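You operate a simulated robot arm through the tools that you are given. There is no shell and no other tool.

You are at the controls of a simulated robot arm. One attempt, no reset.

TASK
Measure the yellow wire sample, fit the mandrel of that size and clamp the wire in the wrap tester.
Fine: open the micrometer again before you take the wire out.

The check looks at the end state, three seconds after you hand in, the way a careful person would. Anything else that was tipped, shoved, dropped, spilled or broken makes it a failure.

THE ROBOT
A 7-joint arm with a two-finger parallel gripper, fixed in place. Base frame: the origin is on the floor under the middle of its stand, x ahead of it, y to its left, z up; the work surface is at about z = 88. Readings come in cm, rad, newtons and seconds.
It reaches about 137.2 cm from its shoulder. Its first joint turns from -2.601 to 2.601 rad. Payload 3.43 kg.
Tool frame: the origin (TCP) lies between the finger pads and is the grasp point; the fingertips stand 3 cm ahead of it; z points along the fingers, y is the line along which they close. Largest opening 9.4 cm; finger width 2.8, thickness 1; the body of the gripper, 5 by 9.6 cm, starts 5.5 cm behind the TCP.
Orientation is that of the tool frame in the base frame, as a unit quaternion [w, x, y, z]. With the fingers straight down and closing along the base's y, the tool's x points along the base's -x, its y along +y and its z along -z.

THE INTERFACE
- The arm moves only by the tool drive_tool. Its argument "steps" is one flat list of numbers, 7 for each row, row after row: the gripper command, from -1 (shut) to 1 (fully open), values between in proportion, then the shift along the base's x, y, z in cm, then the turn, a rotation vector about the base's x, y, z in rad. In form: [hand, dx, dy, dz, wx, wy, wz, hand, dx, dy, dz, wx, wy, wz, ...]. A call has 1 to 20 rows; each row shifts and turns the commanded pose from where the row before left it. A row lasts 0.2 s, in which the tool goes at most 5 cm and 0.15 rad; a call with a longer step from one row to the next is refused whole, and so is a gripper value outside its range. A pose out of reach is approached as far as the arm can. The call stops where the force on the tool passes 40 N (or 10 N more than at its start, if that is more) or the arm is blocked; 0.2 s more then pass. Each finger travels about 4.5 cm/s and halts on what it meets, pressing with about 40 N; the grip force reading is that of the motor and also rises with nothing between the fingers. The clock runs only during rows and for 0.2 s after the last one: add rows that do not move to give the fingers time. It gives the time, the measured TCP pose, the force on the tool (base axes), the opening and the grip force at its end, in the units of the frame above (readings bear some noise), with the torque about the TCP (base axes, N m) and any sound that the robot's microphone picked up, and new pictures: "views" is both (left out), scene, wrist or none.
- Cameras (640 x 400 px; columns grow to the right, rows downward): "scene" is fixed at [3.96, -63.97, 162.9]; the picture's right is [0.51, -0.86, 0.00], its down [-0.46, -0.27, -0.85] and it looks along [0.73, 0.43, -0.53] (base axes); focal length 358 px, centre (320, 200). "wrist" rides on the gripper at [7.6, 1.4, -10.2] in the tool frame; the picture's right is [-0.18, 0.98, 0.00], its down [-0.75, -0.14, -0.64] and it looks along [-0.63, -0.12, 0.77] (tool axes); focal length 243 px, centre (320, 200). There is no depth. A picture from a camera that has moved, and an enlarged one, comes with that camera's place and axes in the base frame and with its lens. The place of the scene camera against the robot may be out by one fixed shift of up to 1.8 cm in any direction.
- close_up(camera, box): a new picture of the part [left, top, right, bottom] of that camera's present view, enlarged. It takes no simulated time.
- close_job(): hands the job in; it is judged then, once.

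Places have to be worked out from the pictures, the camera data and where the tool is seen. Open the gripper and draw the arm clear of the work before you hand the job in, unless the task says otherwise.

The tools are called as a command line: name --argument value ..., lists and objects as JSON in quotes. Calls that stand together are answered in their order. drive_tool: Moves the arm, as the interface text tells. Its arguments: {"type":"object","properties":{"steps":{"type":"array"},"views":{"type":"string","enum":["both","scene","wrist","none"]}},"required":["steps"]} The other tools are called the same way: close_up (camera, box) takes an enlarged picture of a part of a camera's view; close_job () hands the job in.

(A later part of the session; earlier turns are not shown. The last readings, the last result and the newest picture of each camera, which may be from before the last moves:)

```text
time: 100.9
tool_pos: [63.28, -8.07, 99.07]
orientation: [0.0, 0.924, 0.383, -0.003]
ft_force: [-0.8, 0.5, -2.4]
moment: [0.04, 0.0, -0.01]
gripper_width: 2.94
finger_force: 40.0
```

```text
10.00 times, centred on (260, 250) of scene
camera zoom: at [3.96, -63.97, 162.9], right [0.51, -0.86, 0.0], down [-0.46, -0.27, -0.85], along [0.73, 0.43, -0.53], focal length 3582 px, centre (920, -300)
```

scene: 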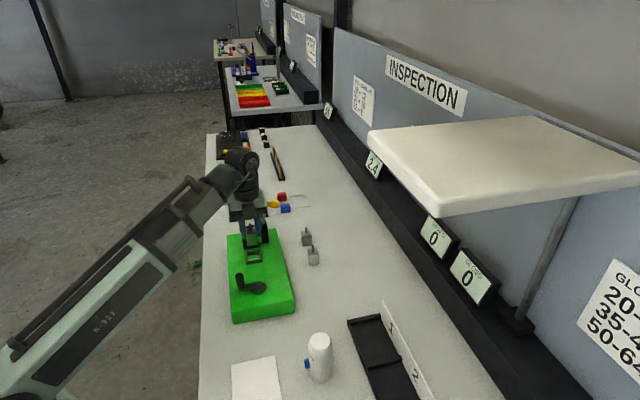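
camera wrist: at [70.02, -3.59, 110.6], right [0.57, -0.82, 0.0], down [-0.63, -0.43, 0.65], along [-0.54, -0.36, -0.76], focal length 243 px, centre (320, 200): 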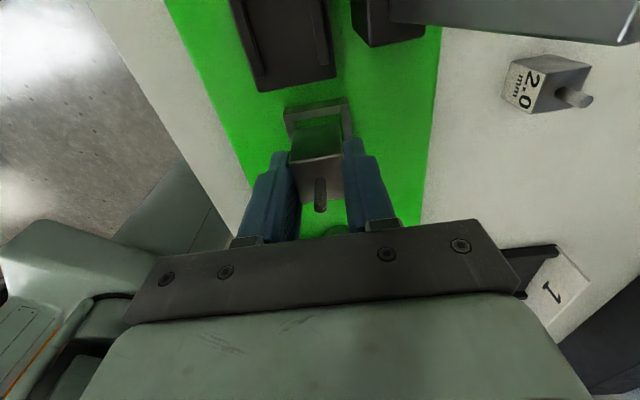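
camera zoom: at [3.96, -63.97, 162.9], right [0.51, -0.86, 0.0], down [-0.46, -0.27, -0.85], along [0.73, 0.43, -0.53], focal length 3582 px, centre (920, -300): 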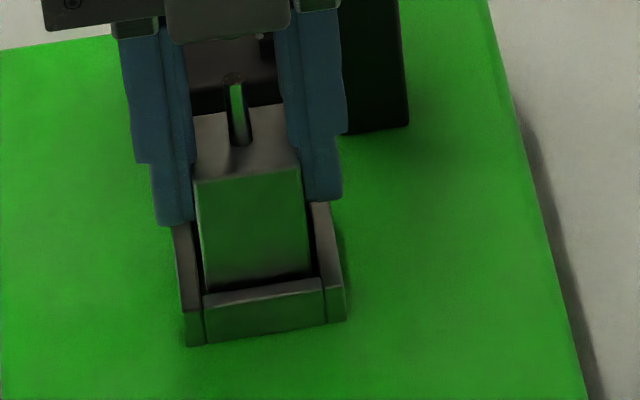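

Gaps look even on all sides. Lower into the frame in small steps.

drive_tool --steps '[-1, 0, 0, -0.2, 0, 0, 0, -1, 0, 0, -0.2, 0, 0, 0, -1, 0, 0, -0.2, 0, 0, 0, -1, 0, 0, 0, 0, 0, 0]' --views "none"

close_up --camera "wrist" --box '[270, 90, 370, 170]'

close_up --camera "scene" --box '[240, 230, 280, 270]'

```text
time: 101.9
tool_pos: [63.27, -7.99, 98.45]
orientation: [-0.001, 0.924, 0.382, -0.004]
ft_force: [0.4, 0.0, -2.8]
moment: [0.04, 0.02, 0.01]
gripper_width: 2.94
finger_force: 39.9
```

```text
5.00 times, centred on (320, 130) of wrist
camera zoom: at [69.86, -3.7, 108.56], right [0.57, -0.82, 0.0], down [-0.63, -0.43, 0.65], along [-0.54, -0.36, -0.76], focal length 1213 px, centre (320, 550)
```

zoom: 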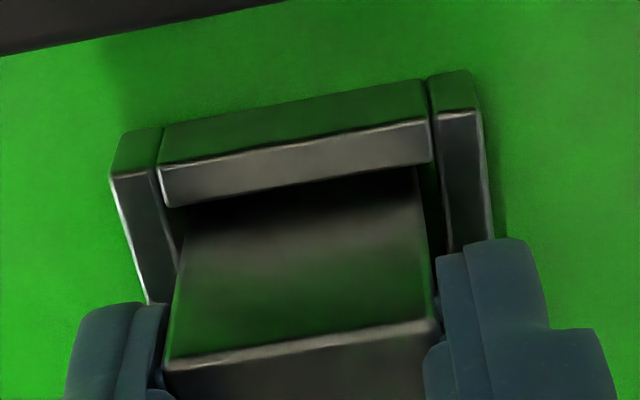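

```text
10.00 times, centred on (260, 250) of scene
camera zoom: at [3.96, -63.97, 162.9], right [0.51, -0.86, 0.0], down [-0.46, -0.27, -0.85], along [0.73, 0.43, -0.53], focal length 3582 px, centre (920, -300)
```

zoom: 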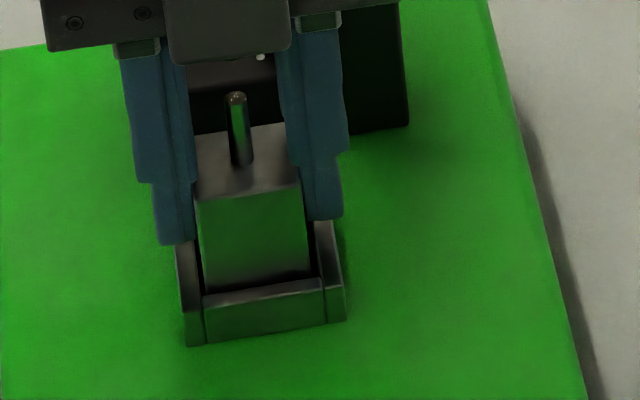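

It has entered the frame without contact. Continue down.

drive_tool --steps '[-1, 0, 0, -0.2, 0, 0, 0, -1, 0, 0, -0.2, 0, 0, 0, -1, 0, 0, -0.15, 0, 0, 0, -1, 0, 0, 0, 0, 0, 0]' --views "none"

close_up --camera "scene" --box '[240, 230, 280, 270]'

```text
time: 102.9
tool_pos: [63.3, -8.02, 97.88]
orientation: [0.0, 0.924, 0.383, -0.004]
ft_force: [0.7, 1.7, 1.1]
moment: [-0.04, -0.04, 0.02]
gripper_width: 2.94
finger_force: 40.2
```

```text
10.00 times, centred on (260, 250) of scene
camera zoom: at [3.96, -63.97, 162.9], right [0.51, -0.86, 0.0], down [-0.46, -0.27, -0.85], along [0.73, 0.43, -0.53], focal length 3582 px, centre (920, -300)
```

zoom: 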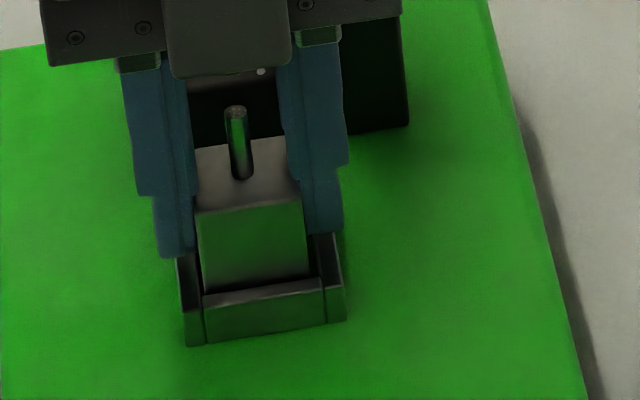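

Force shows it is touching the base. One more 0.1 cm to seat, then release.

drive_tool --steps '[-1, 0, 0, -0.1, 0, 0, 0, -1, 0, 0, 0, 0, 0, 0, -0.5, 0, 0, 0, 0, 0, 0, -0.1, 0, 0, 0, 0, 0, 0, -0.1, 0, 0, 0, 0, 0, 0]' --views "wrist"

close_up --camera "wrist" --box '[260, 90, 380, 230]'

close_up --camera "scene" --box '[230, 200, 290, 270]'

```text
time: 104.1
tool_pos: [63.49, -7.91, 97.87]
orientation: [0.0, 0.924, 0.383, -0.005]
ft_force: [0.0, 1.1, 0.7]
moment: [-0.03, 0.02, -0.01]
gripper_width: 4.24
finger_force: 0.1
camera wrist: at [69.86, -3.71, 107.96], right [0.57, -0.82, 0.0], down [-0.63, -0.43, 0.65], along [-0.54, -0.36, -0.76], focal length 243 px, centre (320, 200)
```

wrist: 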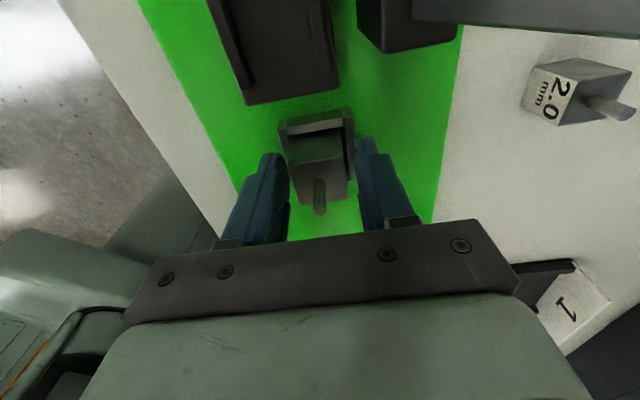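

```text
2.86 times, centred on (320, 160) of wrist
camera zoom: at [69.86, -3.71, 107.96], right [0.57, -0.82, 0.0], down [-0.63, -0.43, 0.65], along [-0.54, -0.36, -0.76], focal length 693 px, centre (320, 314)
```

zoom: 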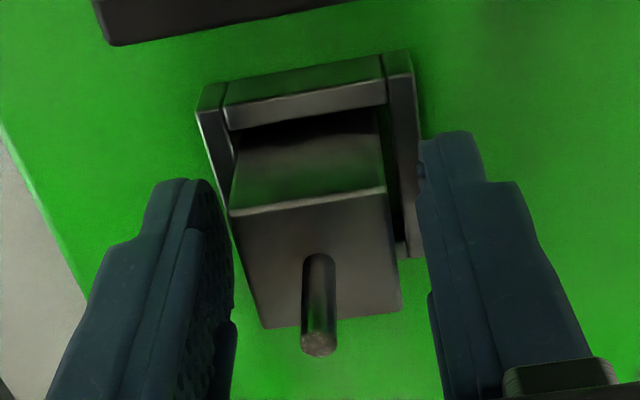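

```text
5.71 times, centred on (260, 235) of scene
camera zoom: at [3.96, -63.97, 162.9], right [0.51, -0.86, 0.0], down [-0.46, -0.27, -0.85], along [0.73, 0.43, -0.53], focal length 2047 px, centre (663, 0)
```

zoom: 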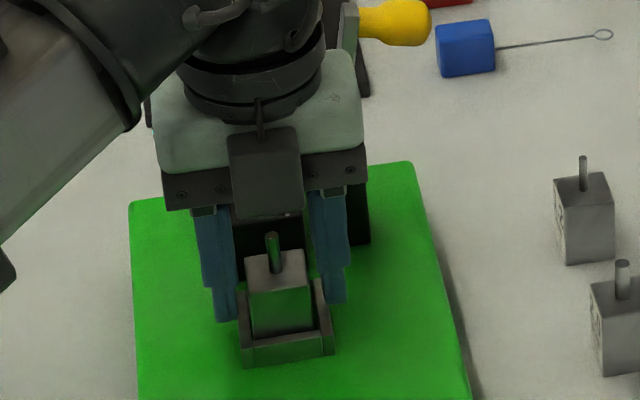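

The mandrel is seated in the socket. I rise straight up.

drive_tool --steps '[-0.1, 0, 0, 0.5, 0, 0, 0, -0.1, 0, 0, 1, 0, 0, 0, -0.1, 0, 0, 2, 0, 0, 0, -0.1, 0, 0, 2, 0, 0, 0, -0.1, 0, 0, 2, 0, 0, 0, -0.1, 0, 0, 1, 0, 0, 0, -0.1, 0, 0, 0.5, 0, 0, 0, -0.1, 0, 0, 0, 0, 0, 0]' --views "both"

close_up --camera "wrist" --box '[220, 0, 420, 220]'

close_up --camera "scene" --box '[220, 200, 300, 310]'

```text
time: 105.9
tool_pos: [63.33, -8.22, 106.69]
orientation: [0.0, 0.924, 0.382, -0.003]
ft_force: [-0.1, -0.1, 0.3]
moment: [0.01, -0.02, 0.01]
gripper_width: 4.21
finger_force: 0.0
camera wrist: at [69.79, -3.74, 116.94], right [0.57, -0.82, 0.0], down [-0.63, -0.43, 0.65], along [-0.54, -0.36, -0.76], focal length 243 px, centre (320, 200)
```

scene: 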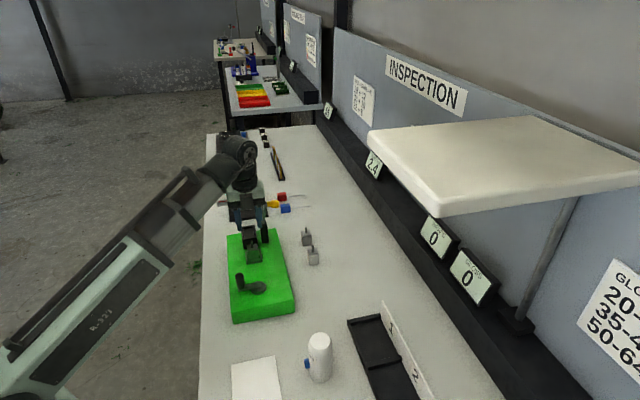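
wrist: 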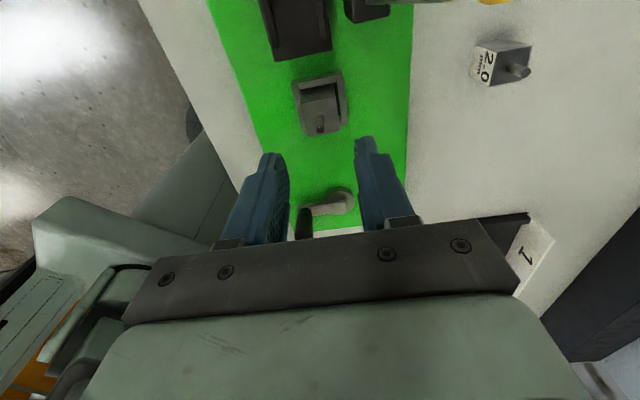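

```text
1.82 times, centred on (320, 110) of wrist
camera zoom: at [69.79, -3.74, 116.94], right [0.57, -0.82, 0.0], down [-0.63, -0.43, 0.65], along [-0.54, -0.36, -0.76], focal length 441 px, centre (320, 364)
```

zoom: 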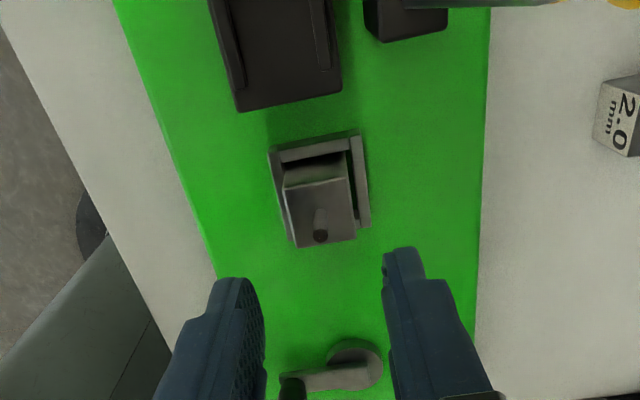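

```text
3.64 times, centred on (260, 255) of scene
camera zoom: at [3.96, -63.97, 162.9], right [0.51, -0.86, 0.0], down [-0.46, -0.27, -0.85], along [0.73, 0.43, -0.53], focal length 1302 px, centre (538, 0)
```

zoom: 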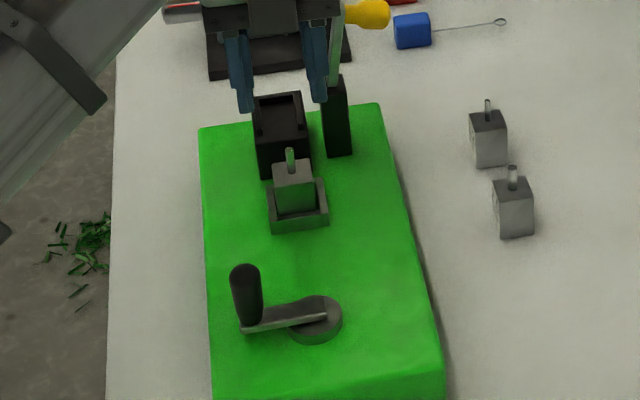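

Mandrel seated upright; crank undisturbed. Before fetching the wire I measure the tester's tray relative to the pin.

close_up --camera "wrist" --box '[250, 0, 370, 140]'

close_up --camera "scene" --box '[235, 215, 285, 265]'

close_up --camera "scene" --box '[240, 190, 300, 250]'

```text
2.86 times, centred on (310, 70) of wrist
camera zoom: at [69.79, -3.74, 116.94], right [0.57, -0.82, 0.0], down [-0.63, -0.43, 0.65], along [-0.54, -0.36, -0.76], focal length 693 px, centre (349, 571)
```

zoom: 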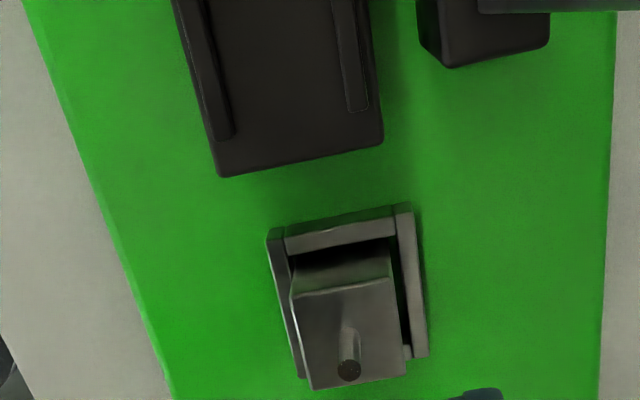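

```text
8.00 times, centred on (260, 240) of scene
camera zoom: at [3.96, -63.97, 162.9], right [0.51, -0.86, 0.0], down [-0.46, -0.27, -0.85], along [0.73, 0.43, -0.53], focal length 2866 px, centre (800, -120)
```

zoom: 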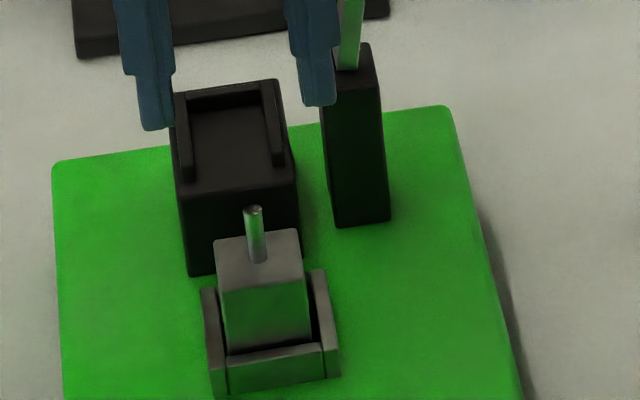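

```text
6.67 times, centred on (270, 220) of scene
camera zoom: at [3.96, -63.97, 162.9], right [0.51, -0.86, 0.0], down [-0.46, -0.27, -0.85], along [0.73, 0.43, -0.53], focal length 2388 px, centre (653, 67)
```

zoom: 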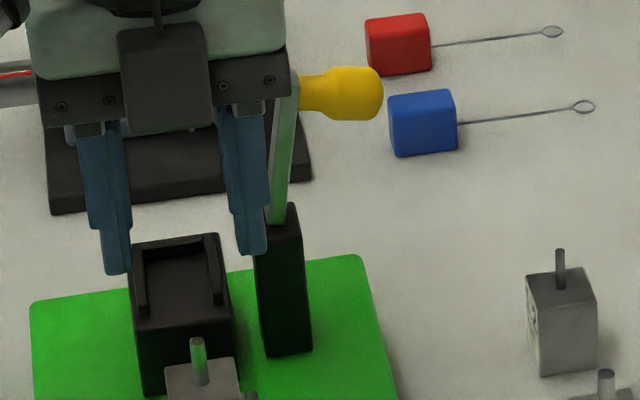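

The wire lying in the tray's centre line would pass tangent to the pin on its front side (offset ≈0.38 cm), so the fixture makes sense. Now I go back over the micrometer to fetch the wire.

drive_tool --steps '[-0.1, 0.6, 0.6, 0.3, 0, 0, 0, -0.1, 1.4, 1.4, 0.3, 0, 0, 0, -0.1, 2.1, 2.1, 0.3, 0, 0, 0, -0.1, 2.3, 2.3, 0.3, 0, 0, 0, -0.1, 2.3, 2.3, 0, 0, 0, 0, -0.1, 2.4, 2.2, 0, 0, 0, 0, -0.1, 2.5, 2.2, 0, 0, 0, 0, -0.1, 2.5, 2.2, 0, 0, 0, 0, -0.1, 2.5, 2.2, 0, 0, 0, 0, -0.1, 2.5, 2.2, 0, 0, 0, 0, -0.1, 2.5, 2.2, 0, 0, 0, 0, -0.1, 2.4, 2.2, 0, 0, 0, 0, -0.1, 1.9, 1.8, 0, 0, 0, 0, -0.1, 1.0, 1.0, 0, 0, 0, 0, -0.1, 0, 0, 0, 0, 0, 0]' --views "both"

close_up --camera "wrist" --box '[240, 60, 400, 220]'

```text
time: 109.1
tool_pos: [92.15, 18.92, 107.94]
orientation: [0.0, 0.924, 0.383, -0.004]
ft_force: [-0.1, 0.3, 0.2]
moment: [-0.01, -0.01, 0.01]
gripper_width: 4.19
finger_force: 0.0
camera wrist: at [98.61, 23.21, 118.13], right [0.57, -0.82, 0.0], down [-0.63, -0.43, 0.65], along [-0.54, -0.36, -0.76], focal length 243 px, centre (320, 200)
```

scene: 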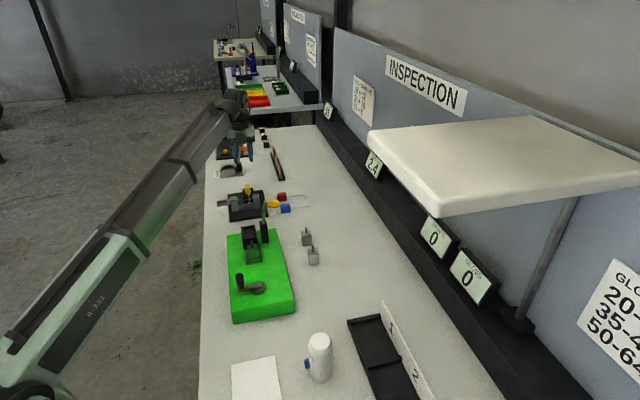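
wrist: 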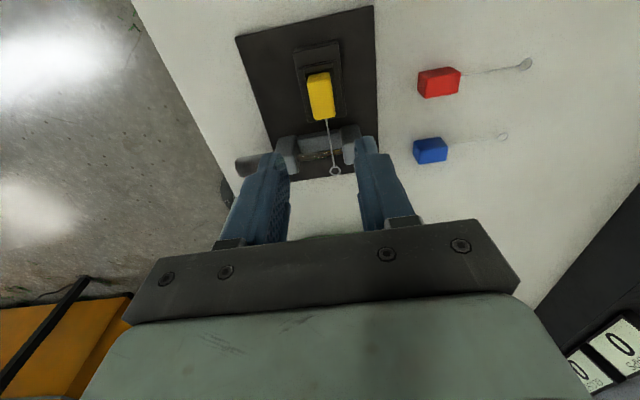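

```text
2.50 times, centred on (320, 140) of wrist
camera zoom: at [98.61, 23.21, 118.13], right [0.57, -0.82, 0.0], down [-0.63, -0.43, 0.65], along [-0.54, -0.36, -0.76], focal length 606 px, centre (320, 350)
```

zoom: 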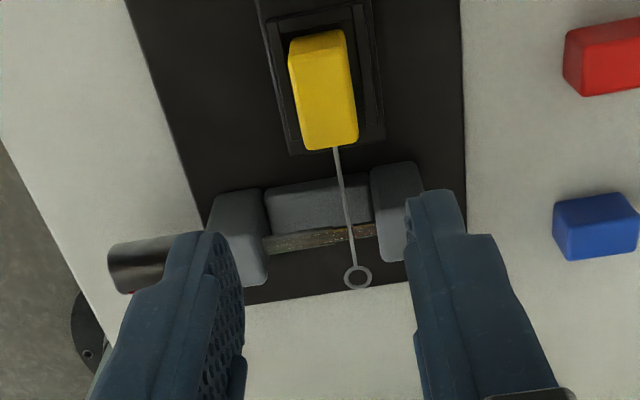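

Block is 2 mm ahead and 1 mm right of the TCP. I correct (also a tiny tilt), and descend around it with 3.8 cm opening.

drive_tool --steps '[-0.19, 0.21, 0.07, -1, 0.003, -0.0074, 0, -0.19, 0, 0, -2, 0, 0, 0, -0.19, 0, 0, -2.5, 0, 0, 0, -0.19, 0, 0, -2.5, 0, 0, 0, -0.19, 0, 0, -2, 0, 0, 0, -0.19, 0, 0, -1, 0, 0, 0, -0.19, 0, 0, -0.5, 0, 0, 0, -0.19, 0, 0, 0, 0, 0, 0]' --views "wrist"

close_up --camera "wrist" --box '[250, 90, 390, 240]'

close_up --camera "scene" --box '[225, 170, 285, 215]'

```text
time: 110.9
tool_pos: [92.36, 18.81, 96.43]
orientation: [0.0, 0.924, 0.382, 0.0]
ft_force: [-0.4, 0.2, -0.3]
moment: [-0.01, 0.02, -0.01]
gripper_width: 3.81
finger_force: 0.1
camera wrist: at [98.76, 23.19, 106.69], right [0.57, -0.82, 0.0], down [-0.63, -0.43, 0.64], along [-0.53, -0.36, -0.77], focal length 243 px, centre (320, 200)
```

wrist: 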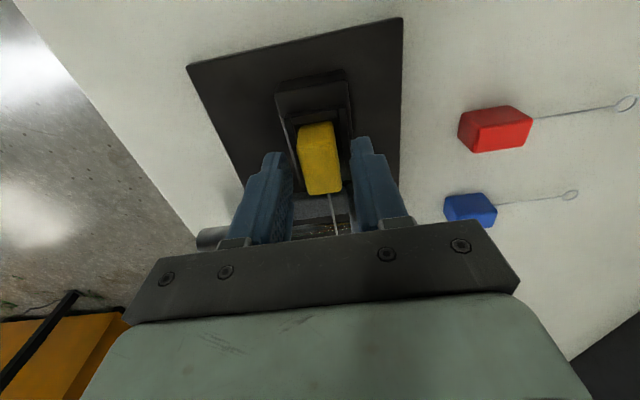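

```text
2.67 times, centred on (320, 165) of wrist
camera zoom: at [98.76, 23.19, 106.69], right [0.57, -0.82, 0.0], down [-0.63, -0.43, 0.64], along [-0.53, -0.36, -0.77], focal length 647 px, centre (320, 293)
```

zoom: 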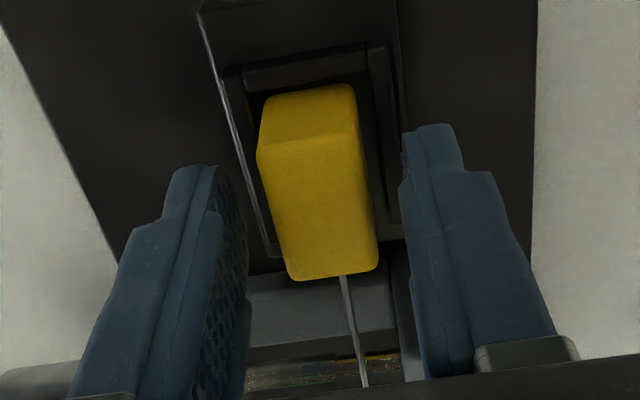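

```text
8.89 times, centred on (255, 192) of scene
camera zoom: at [3.96, -63.97, 162.9], right [0.51, -0.86, 0.0], down [-0.46, -0.27, -0.85], along [0.73, 0.43, -0.53], focal length 3184 px, centre (898, 267)
```

zoom: 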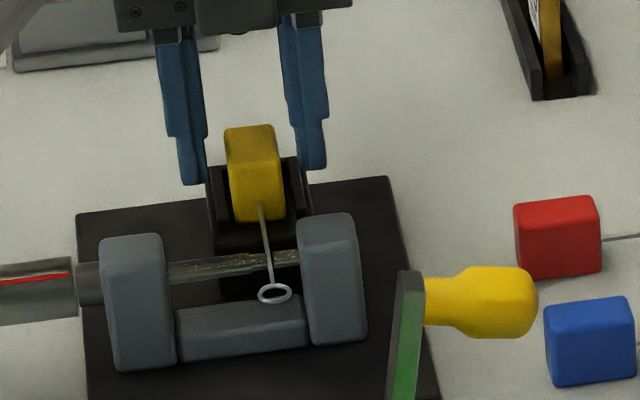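

Centred. Lower 0.5 cm and close gently.

drive_tool --steps '[-0.19, 0, 0, -0.3, 0, 0, 0, -0.19, 0, 0, -0.2, 0, 0, 0, -0.19, 0, 0, 0, 0, 0, 0, -0.45, 0, 0, 0, 0, 0, 0, -0.7, 0, 0, 0, 0, 0, 0, -1, 0, 0, 0, 0, 0, 0, -1, 0, 0, 0, 0, 0, 0]' --views "wrist"

close_up --camera "wrist" --box '[250, 90, 390, 240]'

close_up --camera "scene" --box '[244, 193, 254, 201]'

```text
time: 112.5
tool_pos: [92.34, 18.81, 95.99]
orientation: [-0.001, 0.924, 0.383, -0.001]
ft_force: [0.9, -0.8, 0.5]
moment: [0.02, 0.01, 0.02]
gripper_width: 2.04
finger_force: 40.0
camera wrist: at [98.81, 23.15, 106.24], right [0.57, -0.82, 0.0], down [-0.63, -0.43, 0.64], along [-0.53, -0.36, -0.77], focal length 243 px, centre (320, 200)
```

wrist: 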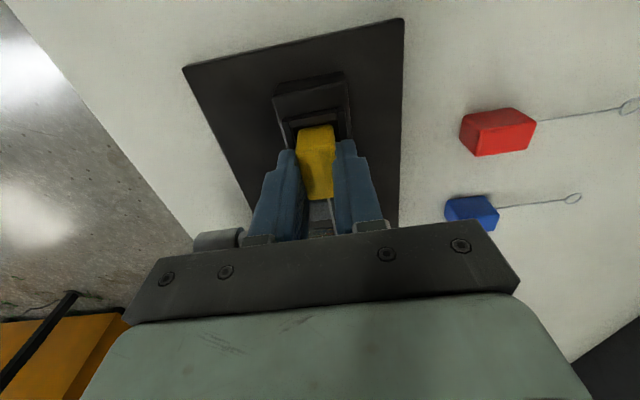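

```text
2.67 times, centred on (320, 165) of wrist
camera zoom: at [98.81, 23.15, 106.24], right [0.57, -0.82, 0.0], down [-0.63, -0.43, 0.64], along [-0.53, -0.36, -0.77], focal length 647 px, centre (320, 293)
```

zoom: 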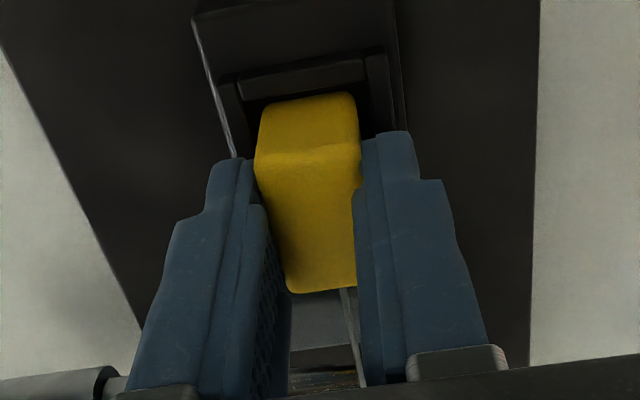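

```text
16.00 times, centred on (249, 197) of scene
camera zoom: at [3.96, -63.97, 162.9], right [0.51, -0.86, 0.0], down [-0.46, -0.27, -0.85], along [0.73, 0.43, -0.53], focal length 5731 px, centre (1456, 248)
```

zoom: 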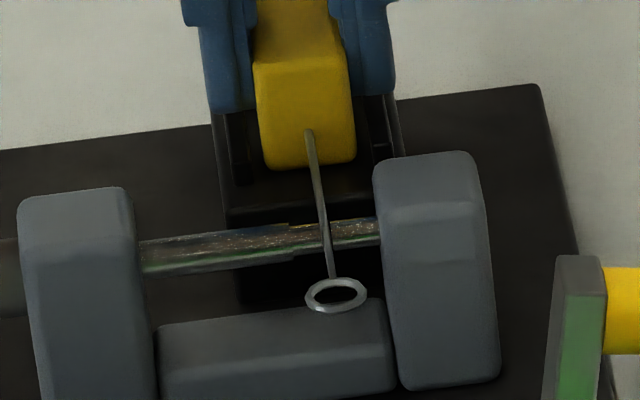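

Held at 2.04 cm. I lift it straight out (micrometer is open at 2.4).

drive_tool --steps '[-1, 0, 0, 0.3, 0, 0, 0, -1, 0, 0, 0.5, 0, 0, 0, -1, 0, 0, 1, 0, 0, 0, -1, 0, 0, 2, 0, 0, 0, -1, 0, 0, 2.5, 0, 0, 0, -1, 0, 0, 3, 0, 0, 0, -1, 0, 0, 3, 0, 0, 0, -1, 0, 0, 1.5, 0, 0, 0, -1, 0, 0, 0, 0, 0, 0]' --views "both"

close_up --camera "scene" --box '[200, 140, 300, 240]'

close_up --camera "scene" --box '[355, 140, 395, 190]'

close_up --camera "wrist" --box '[290, 180, 370, 240]'

```text
time: 114.5
tool_pos: [92.44, 18.87, 109.7]
orientation: [-0.001, 0.924, 0.383, -0.001]
ft_force: [0.6, 0.0, -0.1]
moment: [0.03, 0.0, 0.0]
gripper_width: 2.07
finger_force: 40.5
camera wrist: at [98.91, 23.16, 119.96], right [0.57, -0.82, 0.0], down [-0.63, -0.43, 0.64], along [-0.53, -0.36, -0.77], focal length 243 px, centre (320, 200)
```

scene: 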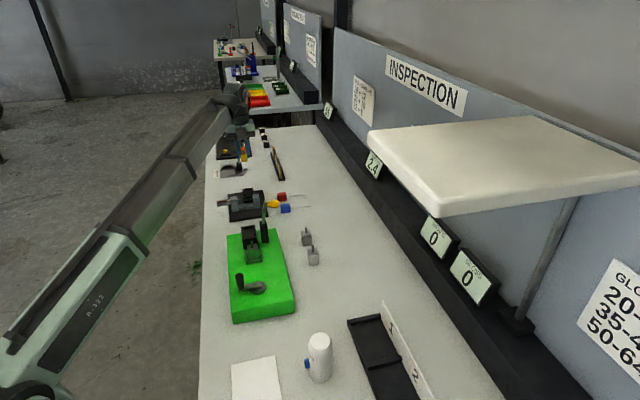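
wrist: 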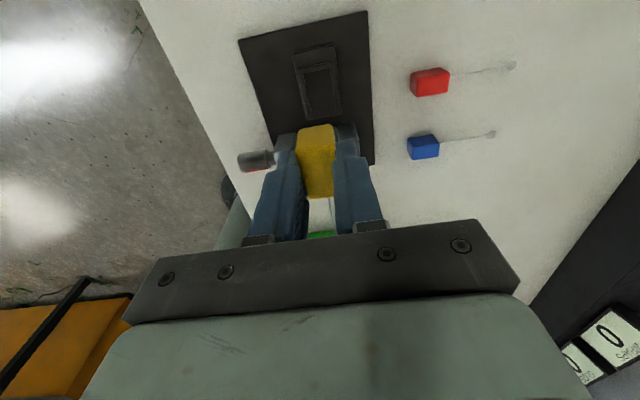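

```text
4.00 times, centred on (250, 190) of scene
camera zoom: at [3.96, -63.97, 162.9], right [0.51, -0.86, 0.0], down [-0.46, -0.27, -0.85], along [0.73, 0.43, -0.53], focal length 1433 px, centre (600, 240)
```

zoom: 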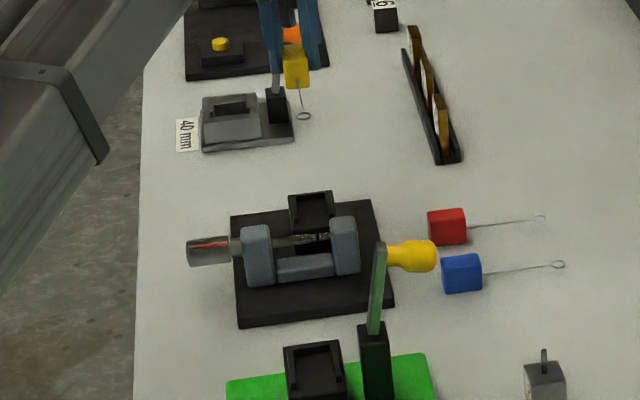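

```text
8.00 times, centred on (375, 165) of scene
camera zoom: at [3.96, -63.97, 162.9], right [0.51, -0.86, 0.0], down [-0.46, -0.27, -0.85], along [0.73, 0.43, -0.53], focal length 2866 px, centre (-120, 480)
```

zoom: 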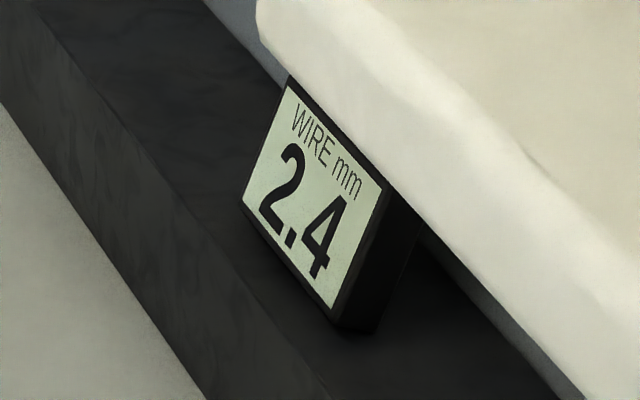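

```text
6.67 times, centred on (330, 210) of wrist
camera zoom: at [98.91, 23.16, 119.96], right [0.57, -0.82, 0.0], down [-0.63, -0.43, 0.64], along [-0.53, -0.36, -0.77], focal length 1618 px, centre (253, 133)
```

zoom: 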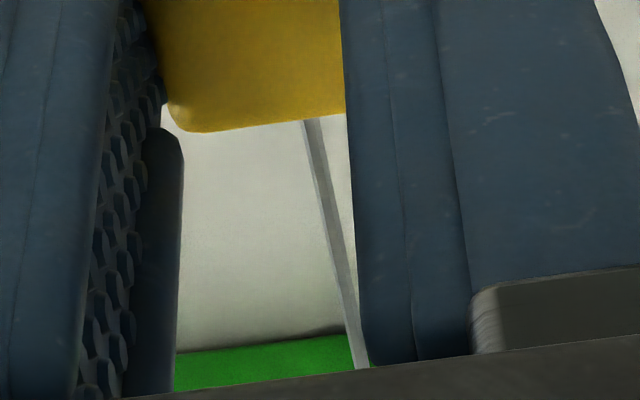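

Wire is free and straight in the grip; micrometer stays at 2.4. I travel back along the bench to above the tester's tray, keeping above the lever.

drive_tool --steps '[-1, -0.6, -0.5, 0, 0, 0, 0, -1, -1.5, -1.3, 0, 0, 0, 0, -1, -2.2, -2, 0, 0, 0, 0, -1, -2.4, -2.1, 0, 0, 0, 0, -1, -2.4, -2.1, 0, 0, 0, 0, -1, -2.4, -2.1, 0, 0, 0, 0, -1, -2.4, -2.1, 0, 0, 0, 0, -1, -2.4, -2.1, 0, 0, 0, 0, -1, -2.4, -2.1, 0, 0, 0, 0, -1, -2.2, -2.1, 0, 0, 0, 0, -1, -1.9, -1.8, 0, 0, 0, 0, -1, -1.0, -0.9, 0, 0, 0, 0, -1, -0.4, -0.3, 0, 0, 0, 0, -1, 0, 0, 0, 0, 0, 0]' --views "both"

close_up --camera "wrist" --box '[220, 0, 420, 240]'

close_up --camera "scene" --box '[220, 160, 320, 270]'

```text
time: 117.5
tool_pos: [68.28, -2.53, 109.77]
orientation: [0.0, 0.924, 0.383, 0.001]
ft_force: [-0.5, 0.2, -0.8]
moment: [0.01, -0.02, -0.02]
gripper_width: 2.07
finger_force: 40.0
camera wrist: at [74.65, 1.74, 120.0], right [0.57, -0.82, 0.0], down [-0.63, -0.43, 0.64], along [-0.53, -0.36, -0.77], focal length 243 px, centre (320, 200)
```

scene: 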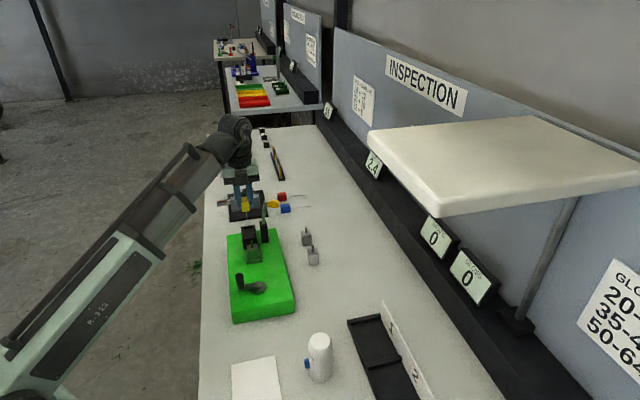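
wrist: 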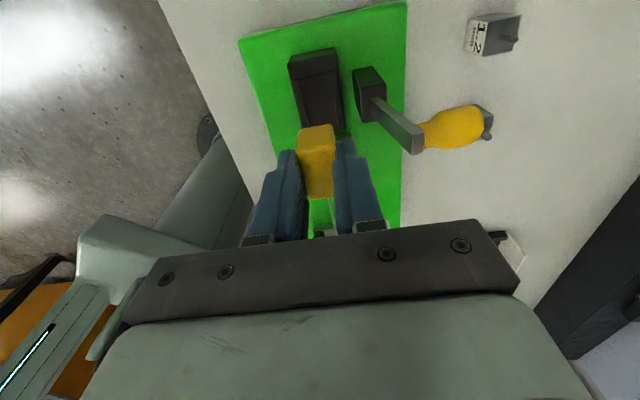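

```text
1.67 times, centred on (320, 120) of wrist
camera zoom: at [74.65, 1.74, 120.0], right [0.57, -0.82, 0.0], down [-0.63, -0.43, 0.64], along [-0.53, -0.36, -0.77], focal length 404 px, centre (320, 333)
```

zoom: 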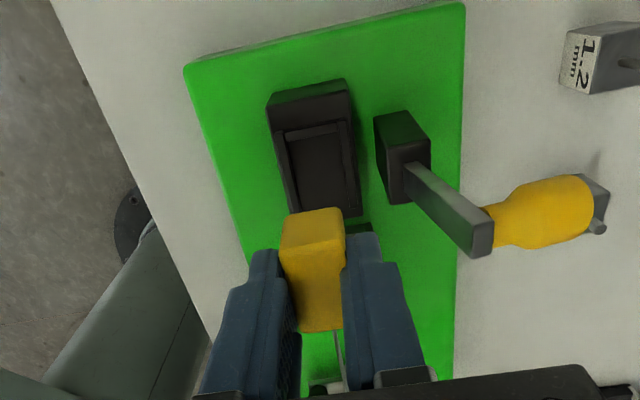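

```text
3.64 times, centred on (270, 215) of scene
camera zoom: at [3.96, -63.97, 162.9], right [0.51, -0.86, 0.0], down [-0.46, -0.27, -0.85], along [0.73, 0.43, -0.53], focal length 1302 px, centre (502, 146)
```

zoom: 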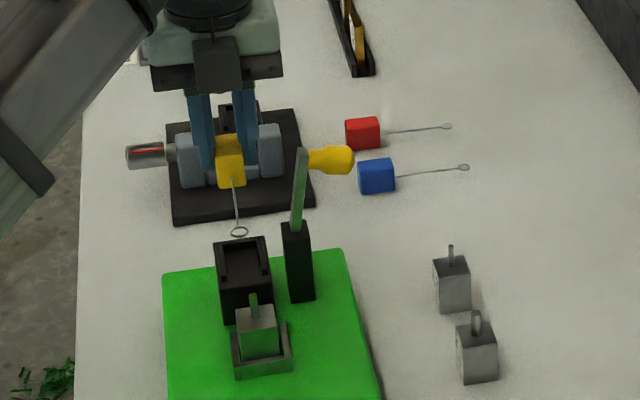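

close_up --camera "wrist" --box '[270, 40, 390, 150]'

close_up --camera "wrist" --box '[295, 185, 355, 240]'

close_up --camera "scene" --box '[235, 195, 285, 265]'

```text
3.64 times, centred on (330, 95) of wrist
camera zoom: at [74.65, 1.74, 120.0], right [0.57, -0.82, 0.0], down [-0.63, -0.43, 0.64], along [-0.53, -0.36, -0.77], focal length 882 px, centre (284, 582)
```

zoom: 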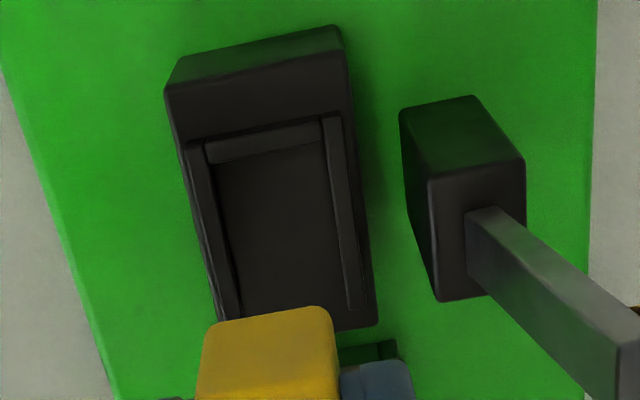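

```text
7.27 times, centred on (325, 212) of wrist
camera zoom: at [74.65, 1.74, 120.0], right [0.57, -0.82, 0.0], down [-0.63, -0.43, 0.64], along [-0.53, -0.36, -0.77], focal length 1764 px, centre (284, 109)
```

zoom: 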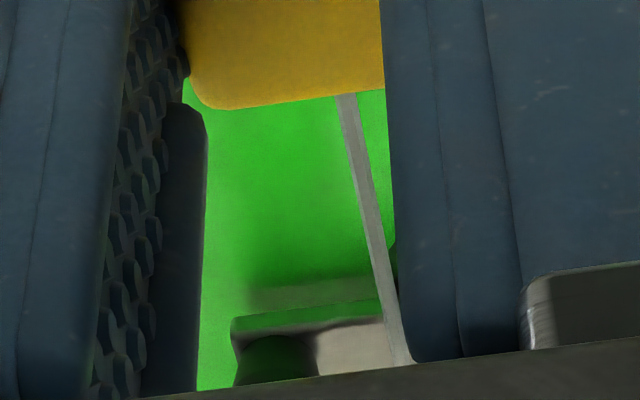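

```text
5.71 times, centred on (260, 230) of scene
camera zoom: at [3.96, -63.97, 162.9], right [0.51, -0.86, 0.0], down [-0.46, -0.27, -0.85], along [0.73, 0.43, -0.53], focal length 2047 px, centre (663, 29)
```

zoom: 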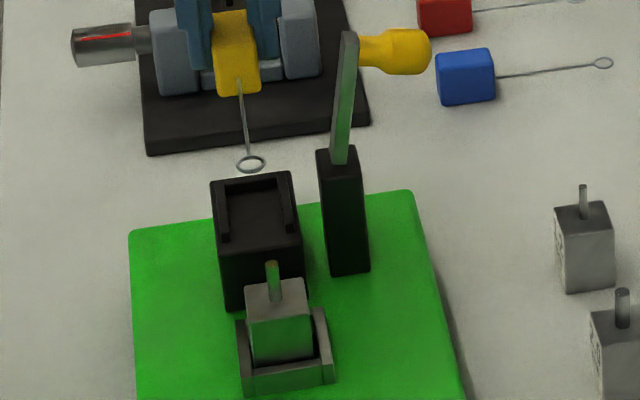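

The block is laterally on the tray's centre line and within the wall length. I lower to just above pin height and re-check.

drive_tool --steps '[-1, 0.07, 0.07, -0.5, 0, 0, 0, -1, 0, 0, -1.5, 0, 0, 0, -1, 0, 0, -2, 0, 0, 0, -1, 0, 0, -1.3, 0, 0, 0, -1, 0, 0, -0.5, 0, 0, 0, -1, 0, 0, 0, 0, 0, 0]' --views "wrist"

close_up --camera "wrist" --box '[270, 90, 380, 160]'

close_up --camera "wrist" --box '[300, 185, 360, 240]'

close_up --camera "scene" --box '[235, 200, 285, 260]'

```text
time: 118.9
tool_pos: [68.44, -2.45, 104.1]
orientation: [-0.001, 0.924, 0.382, 0.0]
ft_force: [-0.8, 0.2, -0.1]
moment: [0.0, 0.01, -0.01]
gripper_width: 2.04
finger_force: 40.1
camera wrist: at [74.83, 1.82, 114.24], right [0.57, -0.82, 0.0], down [-0.63, -0.43, 0.64], along [-0.53, -0.36, -0.77], focal length 243 px, centre (320, 200)
```

wrist: 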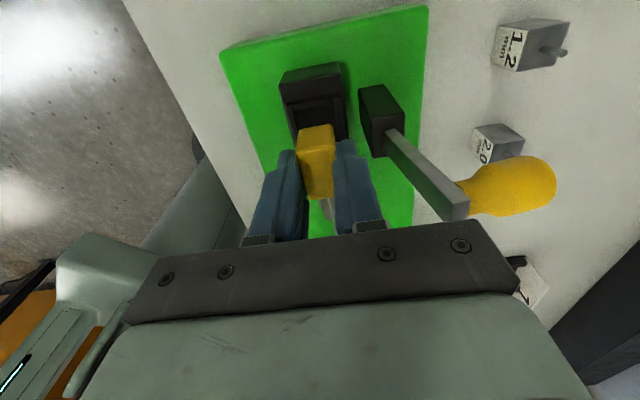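

```text
5.71 times, centred on (325, 125) of wrist
camera zoom: at [74.83, 1.82, 114.24], right [0.57, -0.82, 0.0], down [-0.63, -0.43, 0.64], along [-0.53, -0.36, -0.77], focal length 1386 px, centre (291, 629)
```

zoom: 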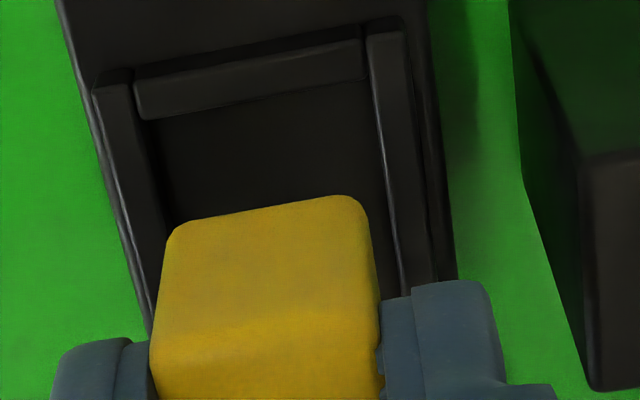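

```text
7.27 times, centred on (330, 212) of wrist
camera zoom: at [74.83, 1.82, 114.24], right [0.57, -0.82, 0.0], down [-0.63, -0.43, 0.64], along [-0.53, -0.36, -0.77], focal length 1764 px, centre (247, 109)
```

zoom: 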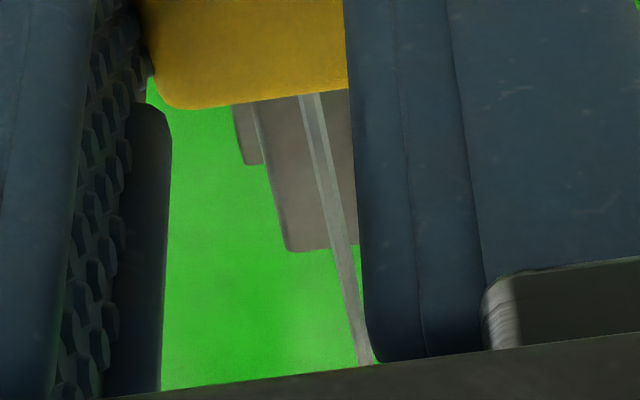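

```text
6.67 times, centred on (260, 230) of scene
camera zoom: at [3.96, -63.97, 162.9], right [0.51, -0.86, 0.0], down [-0.46, -0.27, -0.85], along [0.73, 0.43, -0.53], focal length 2388 px, centre (720, 0)
```

zoom: 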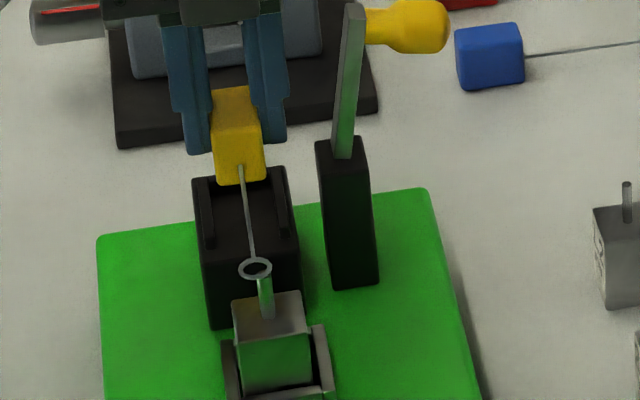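

Wire will pass the pin with ~0.06 cm to spare; I shift 0.13 cm toward the front (−e2), which also centres the block in the tray, and lower to z≈102.

drive_tool --steps '[-1, -0.09, 0.09, 0, 0, 0, 0, -1, 0, 0, -0.6, 0, 0, 0, -1, 0, 0, -0.8, 0, 0, 0, -1, 0, 0, -0.6, 0, 0, 0, -1, 0, 0, 0, 0, 0, 0]' --views "wrist"

close_up --camera "wrist" --box '[270, 90, 380, 160]'

close_up --camera "wrist" --box '[300, 185, 360, 240]'

close_up --camera "scene" --box '[240, 215, 280, 260]'

close_up --camera "scene" --box '[235, 180, 295, 230]'

```text
time: 120.1
tool_pos: [68.22, -2.38, 101.95]
orientation: [0.0, 0.924, 0.382, 0.0]
ft_force: [-0.1, -1.1, -0.5]
moment: [0.0, 0.02, 0.0]
gripper_width: 2.04
finger_force: 39.5
camera wrist: at [74.71, 1.88, 112.23], right [0.57, -0.82, 0.0], down [-0.63, -0.43, 0.64], along [-0.53, -0.36, -0.77], focal length 243 px, centre (320, 200)
```

wrist: 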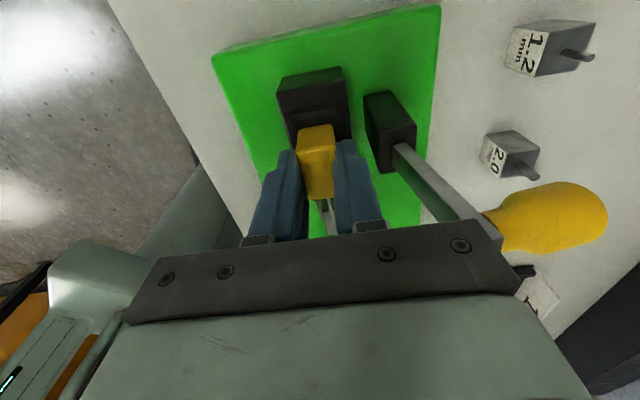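

```text
5.71 times, centred on (325, 125) of wrist
camera zoom: at [74.71, 1.88, 112.23], right [0.57, -0.82, 0.0], down [-0.63, -0.43, 0.64], along [-0.53, -0.36, -0.77], focal length 1386 px, centre (291, 629)
```

zoom: 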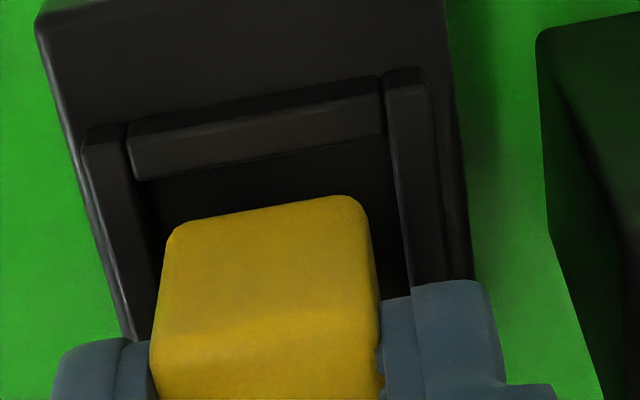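

```text
7.27 times, centred on (330, 212) of wrist
camera zoom: at [74.71, 1.88, 112.23], right [0.57, -0.82, 0.0], down [-0.63, -0.43, 0.64], along [-0.53, -0.36, -0.77], focal length 1764 px, centre (247, 109)
```

zoom: 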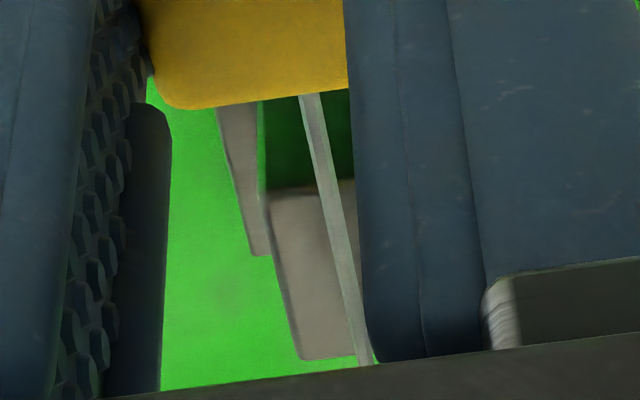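

```text
8.89 times, centred on (260, 238) of scene
camera zoom: at [3.96, -63.97, 162.9], right [0.51, -0.86, 0.0], down [-0.46, -0.27, -0.85], along [0.73, 0.43, -0.53], focal length 3184 px, centre (853, -133)
```

zoom: 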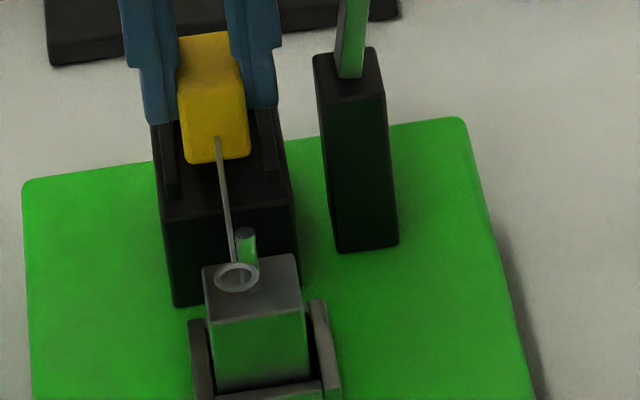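

```text
8.00 times, centred on (265, 205) of scene
camera zoom: at [3.96, -63.97, 162.9], right [0.51, -0.86, 0.0], down [-0.46, -0.27, -0.85], along [0.73, 0.43, -0.53], focal length 2866 px, centre (760, 160)
```

zoom: 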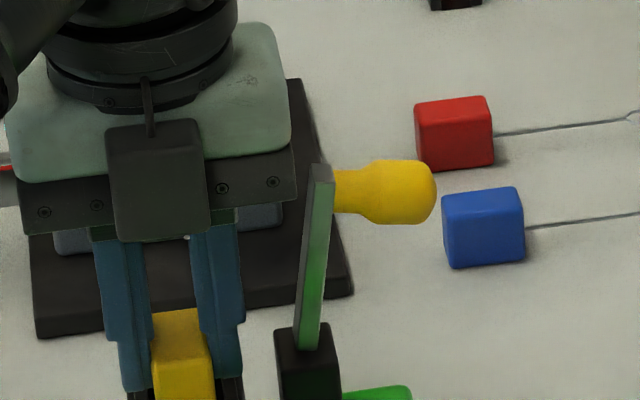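

close_up --camera "scene" --box '[248, 232, 268, 250]'

close_up --camera "wrist" --box '[420, 160, 540, 260]'

```text
16.00 times, centred on (258, 241) of scene
camera zoom: at [3.96, -63.97, 162.9], right [0.51, -0.86, 0.0], down [-0.46, -0.27, -0.85], along [0.73, 0.43, -0.53], focal length 5731 px, centre (1312, -456)
```

zoom: 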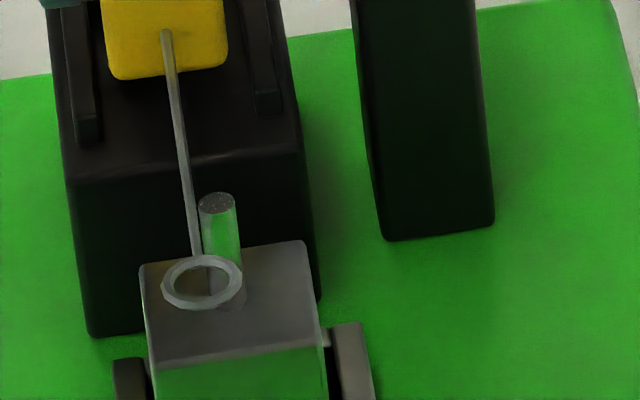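

```text
4.00 times, centred on (480, 210) of wrist
camera zoom: at [74.71, 1.88, 112.23], right [0.57, -0.82, 0.0], down [-0.63, -0.43, 0.64], along [-0.53, -0.36, -0.77], focal length 970 px, centre (-320, 160)
```

zoom: 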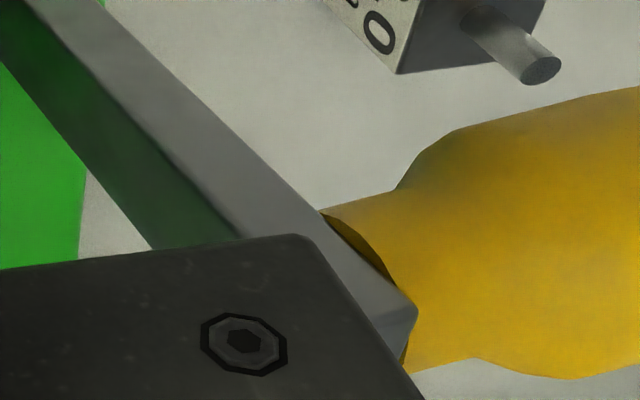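

Lateral gap wire–pin ≈1.3 mm, block centred between the tray walls, palm clear of the lever by ~1 cm. I lower in small steps until it touches the tray floor.

drive_tool --steps '[-1, 0, 0, -0.2, 0, 0, 0, -1, 0, 0, -0.2, 0, 0, 0, -1, 0, 0, -0.1, 0, 0, 0, -1, 0, 0, 0, 0, 0, 0]' --views "none"

close_up --camera "scene" --box '[248, 232, 268, 250]'

```text
time: 121.1
tool_pos: [68.34, -2.41, 101.51]
orientation: [0.0, 0.924, 0.383, 0.0]
ft_force: [0.0, 0.3, -0.1]
moment: [-0.02, 0.02, 0.0]
gripper_width: 2.06
finger_force: 40.1
```

```text
16.00 times, centred on (258, 241) of scene
camera zoom: at [3.96, -63.97, 162.9], right [0.51, -0.86, 0.0], down [-0.46, -0.27, -0.85], along [0.73, 0.43, -0.53], focal length 5731 px, centre (1312, -456)
```

zoom: 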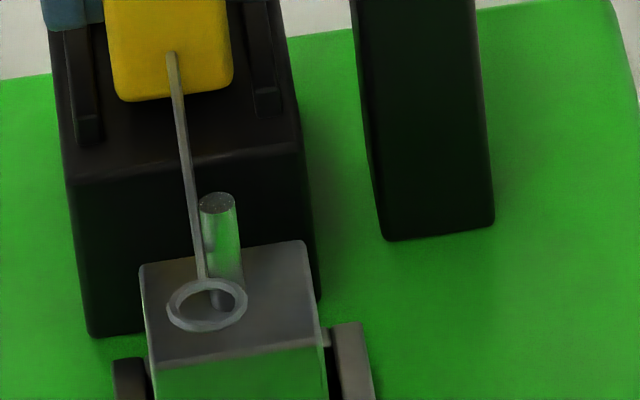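

drive_tool --steps '[-1, 0, 0, -0.2, 0, 0, 0, -1, 0, 0, -0.1, 0, 0, 0, -1, 0, 0, 0, 0, 0, 0]' --views "none"

close_up --camera "scene" --box '[248, 232, 268, 250]'

close_up --camera "wrist" --box '[270, 90, 380, 160]'

```text
time: 121.9
tool_pos: [68.26, -2.59, 101.19]
orientation: [-0.001, 0.924, 0.383, 0.0]
ft_force: [0.1, 0.8, -0.9]
moment: [0.03, -0.03, 0.03]
gripper_width: 2.09
finger_force: 39.8
```

```text
16.00 times, centred on (258, 241) of scene
camera zoom: at [3.96, -63.97, 162.9], right [0.51, -0.86, 0.0], down [-0.46, -0.27, -0.85], along [0.73, 0.43, -0.53], focal length 5731 px, centre (1312, -456)
```

zoom: 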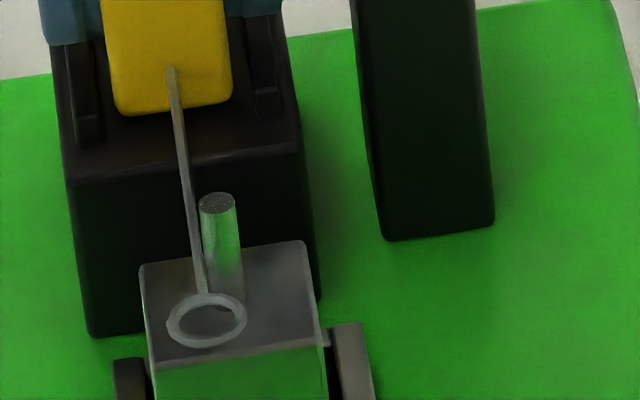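

```text
5.71 times, centred on (325, 125) of wrist
camera zoom: at [74.68, 1.83, 111.41], right [0.57, -0.82, 0.0], down [-0.63, -0.43, 0.64], along [-0.53, -0.36, -0.77], focal length 1386 px, centre (291, 629)
```

zoom: 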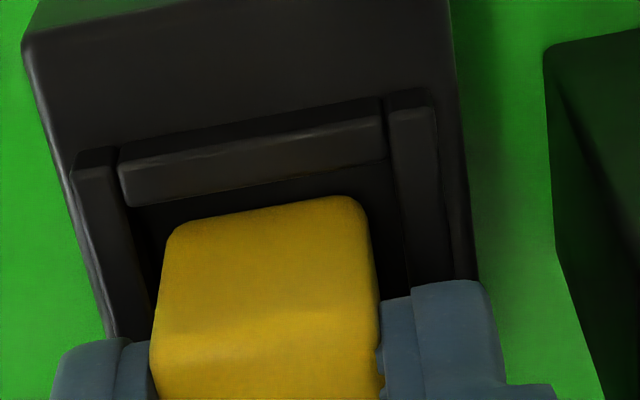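

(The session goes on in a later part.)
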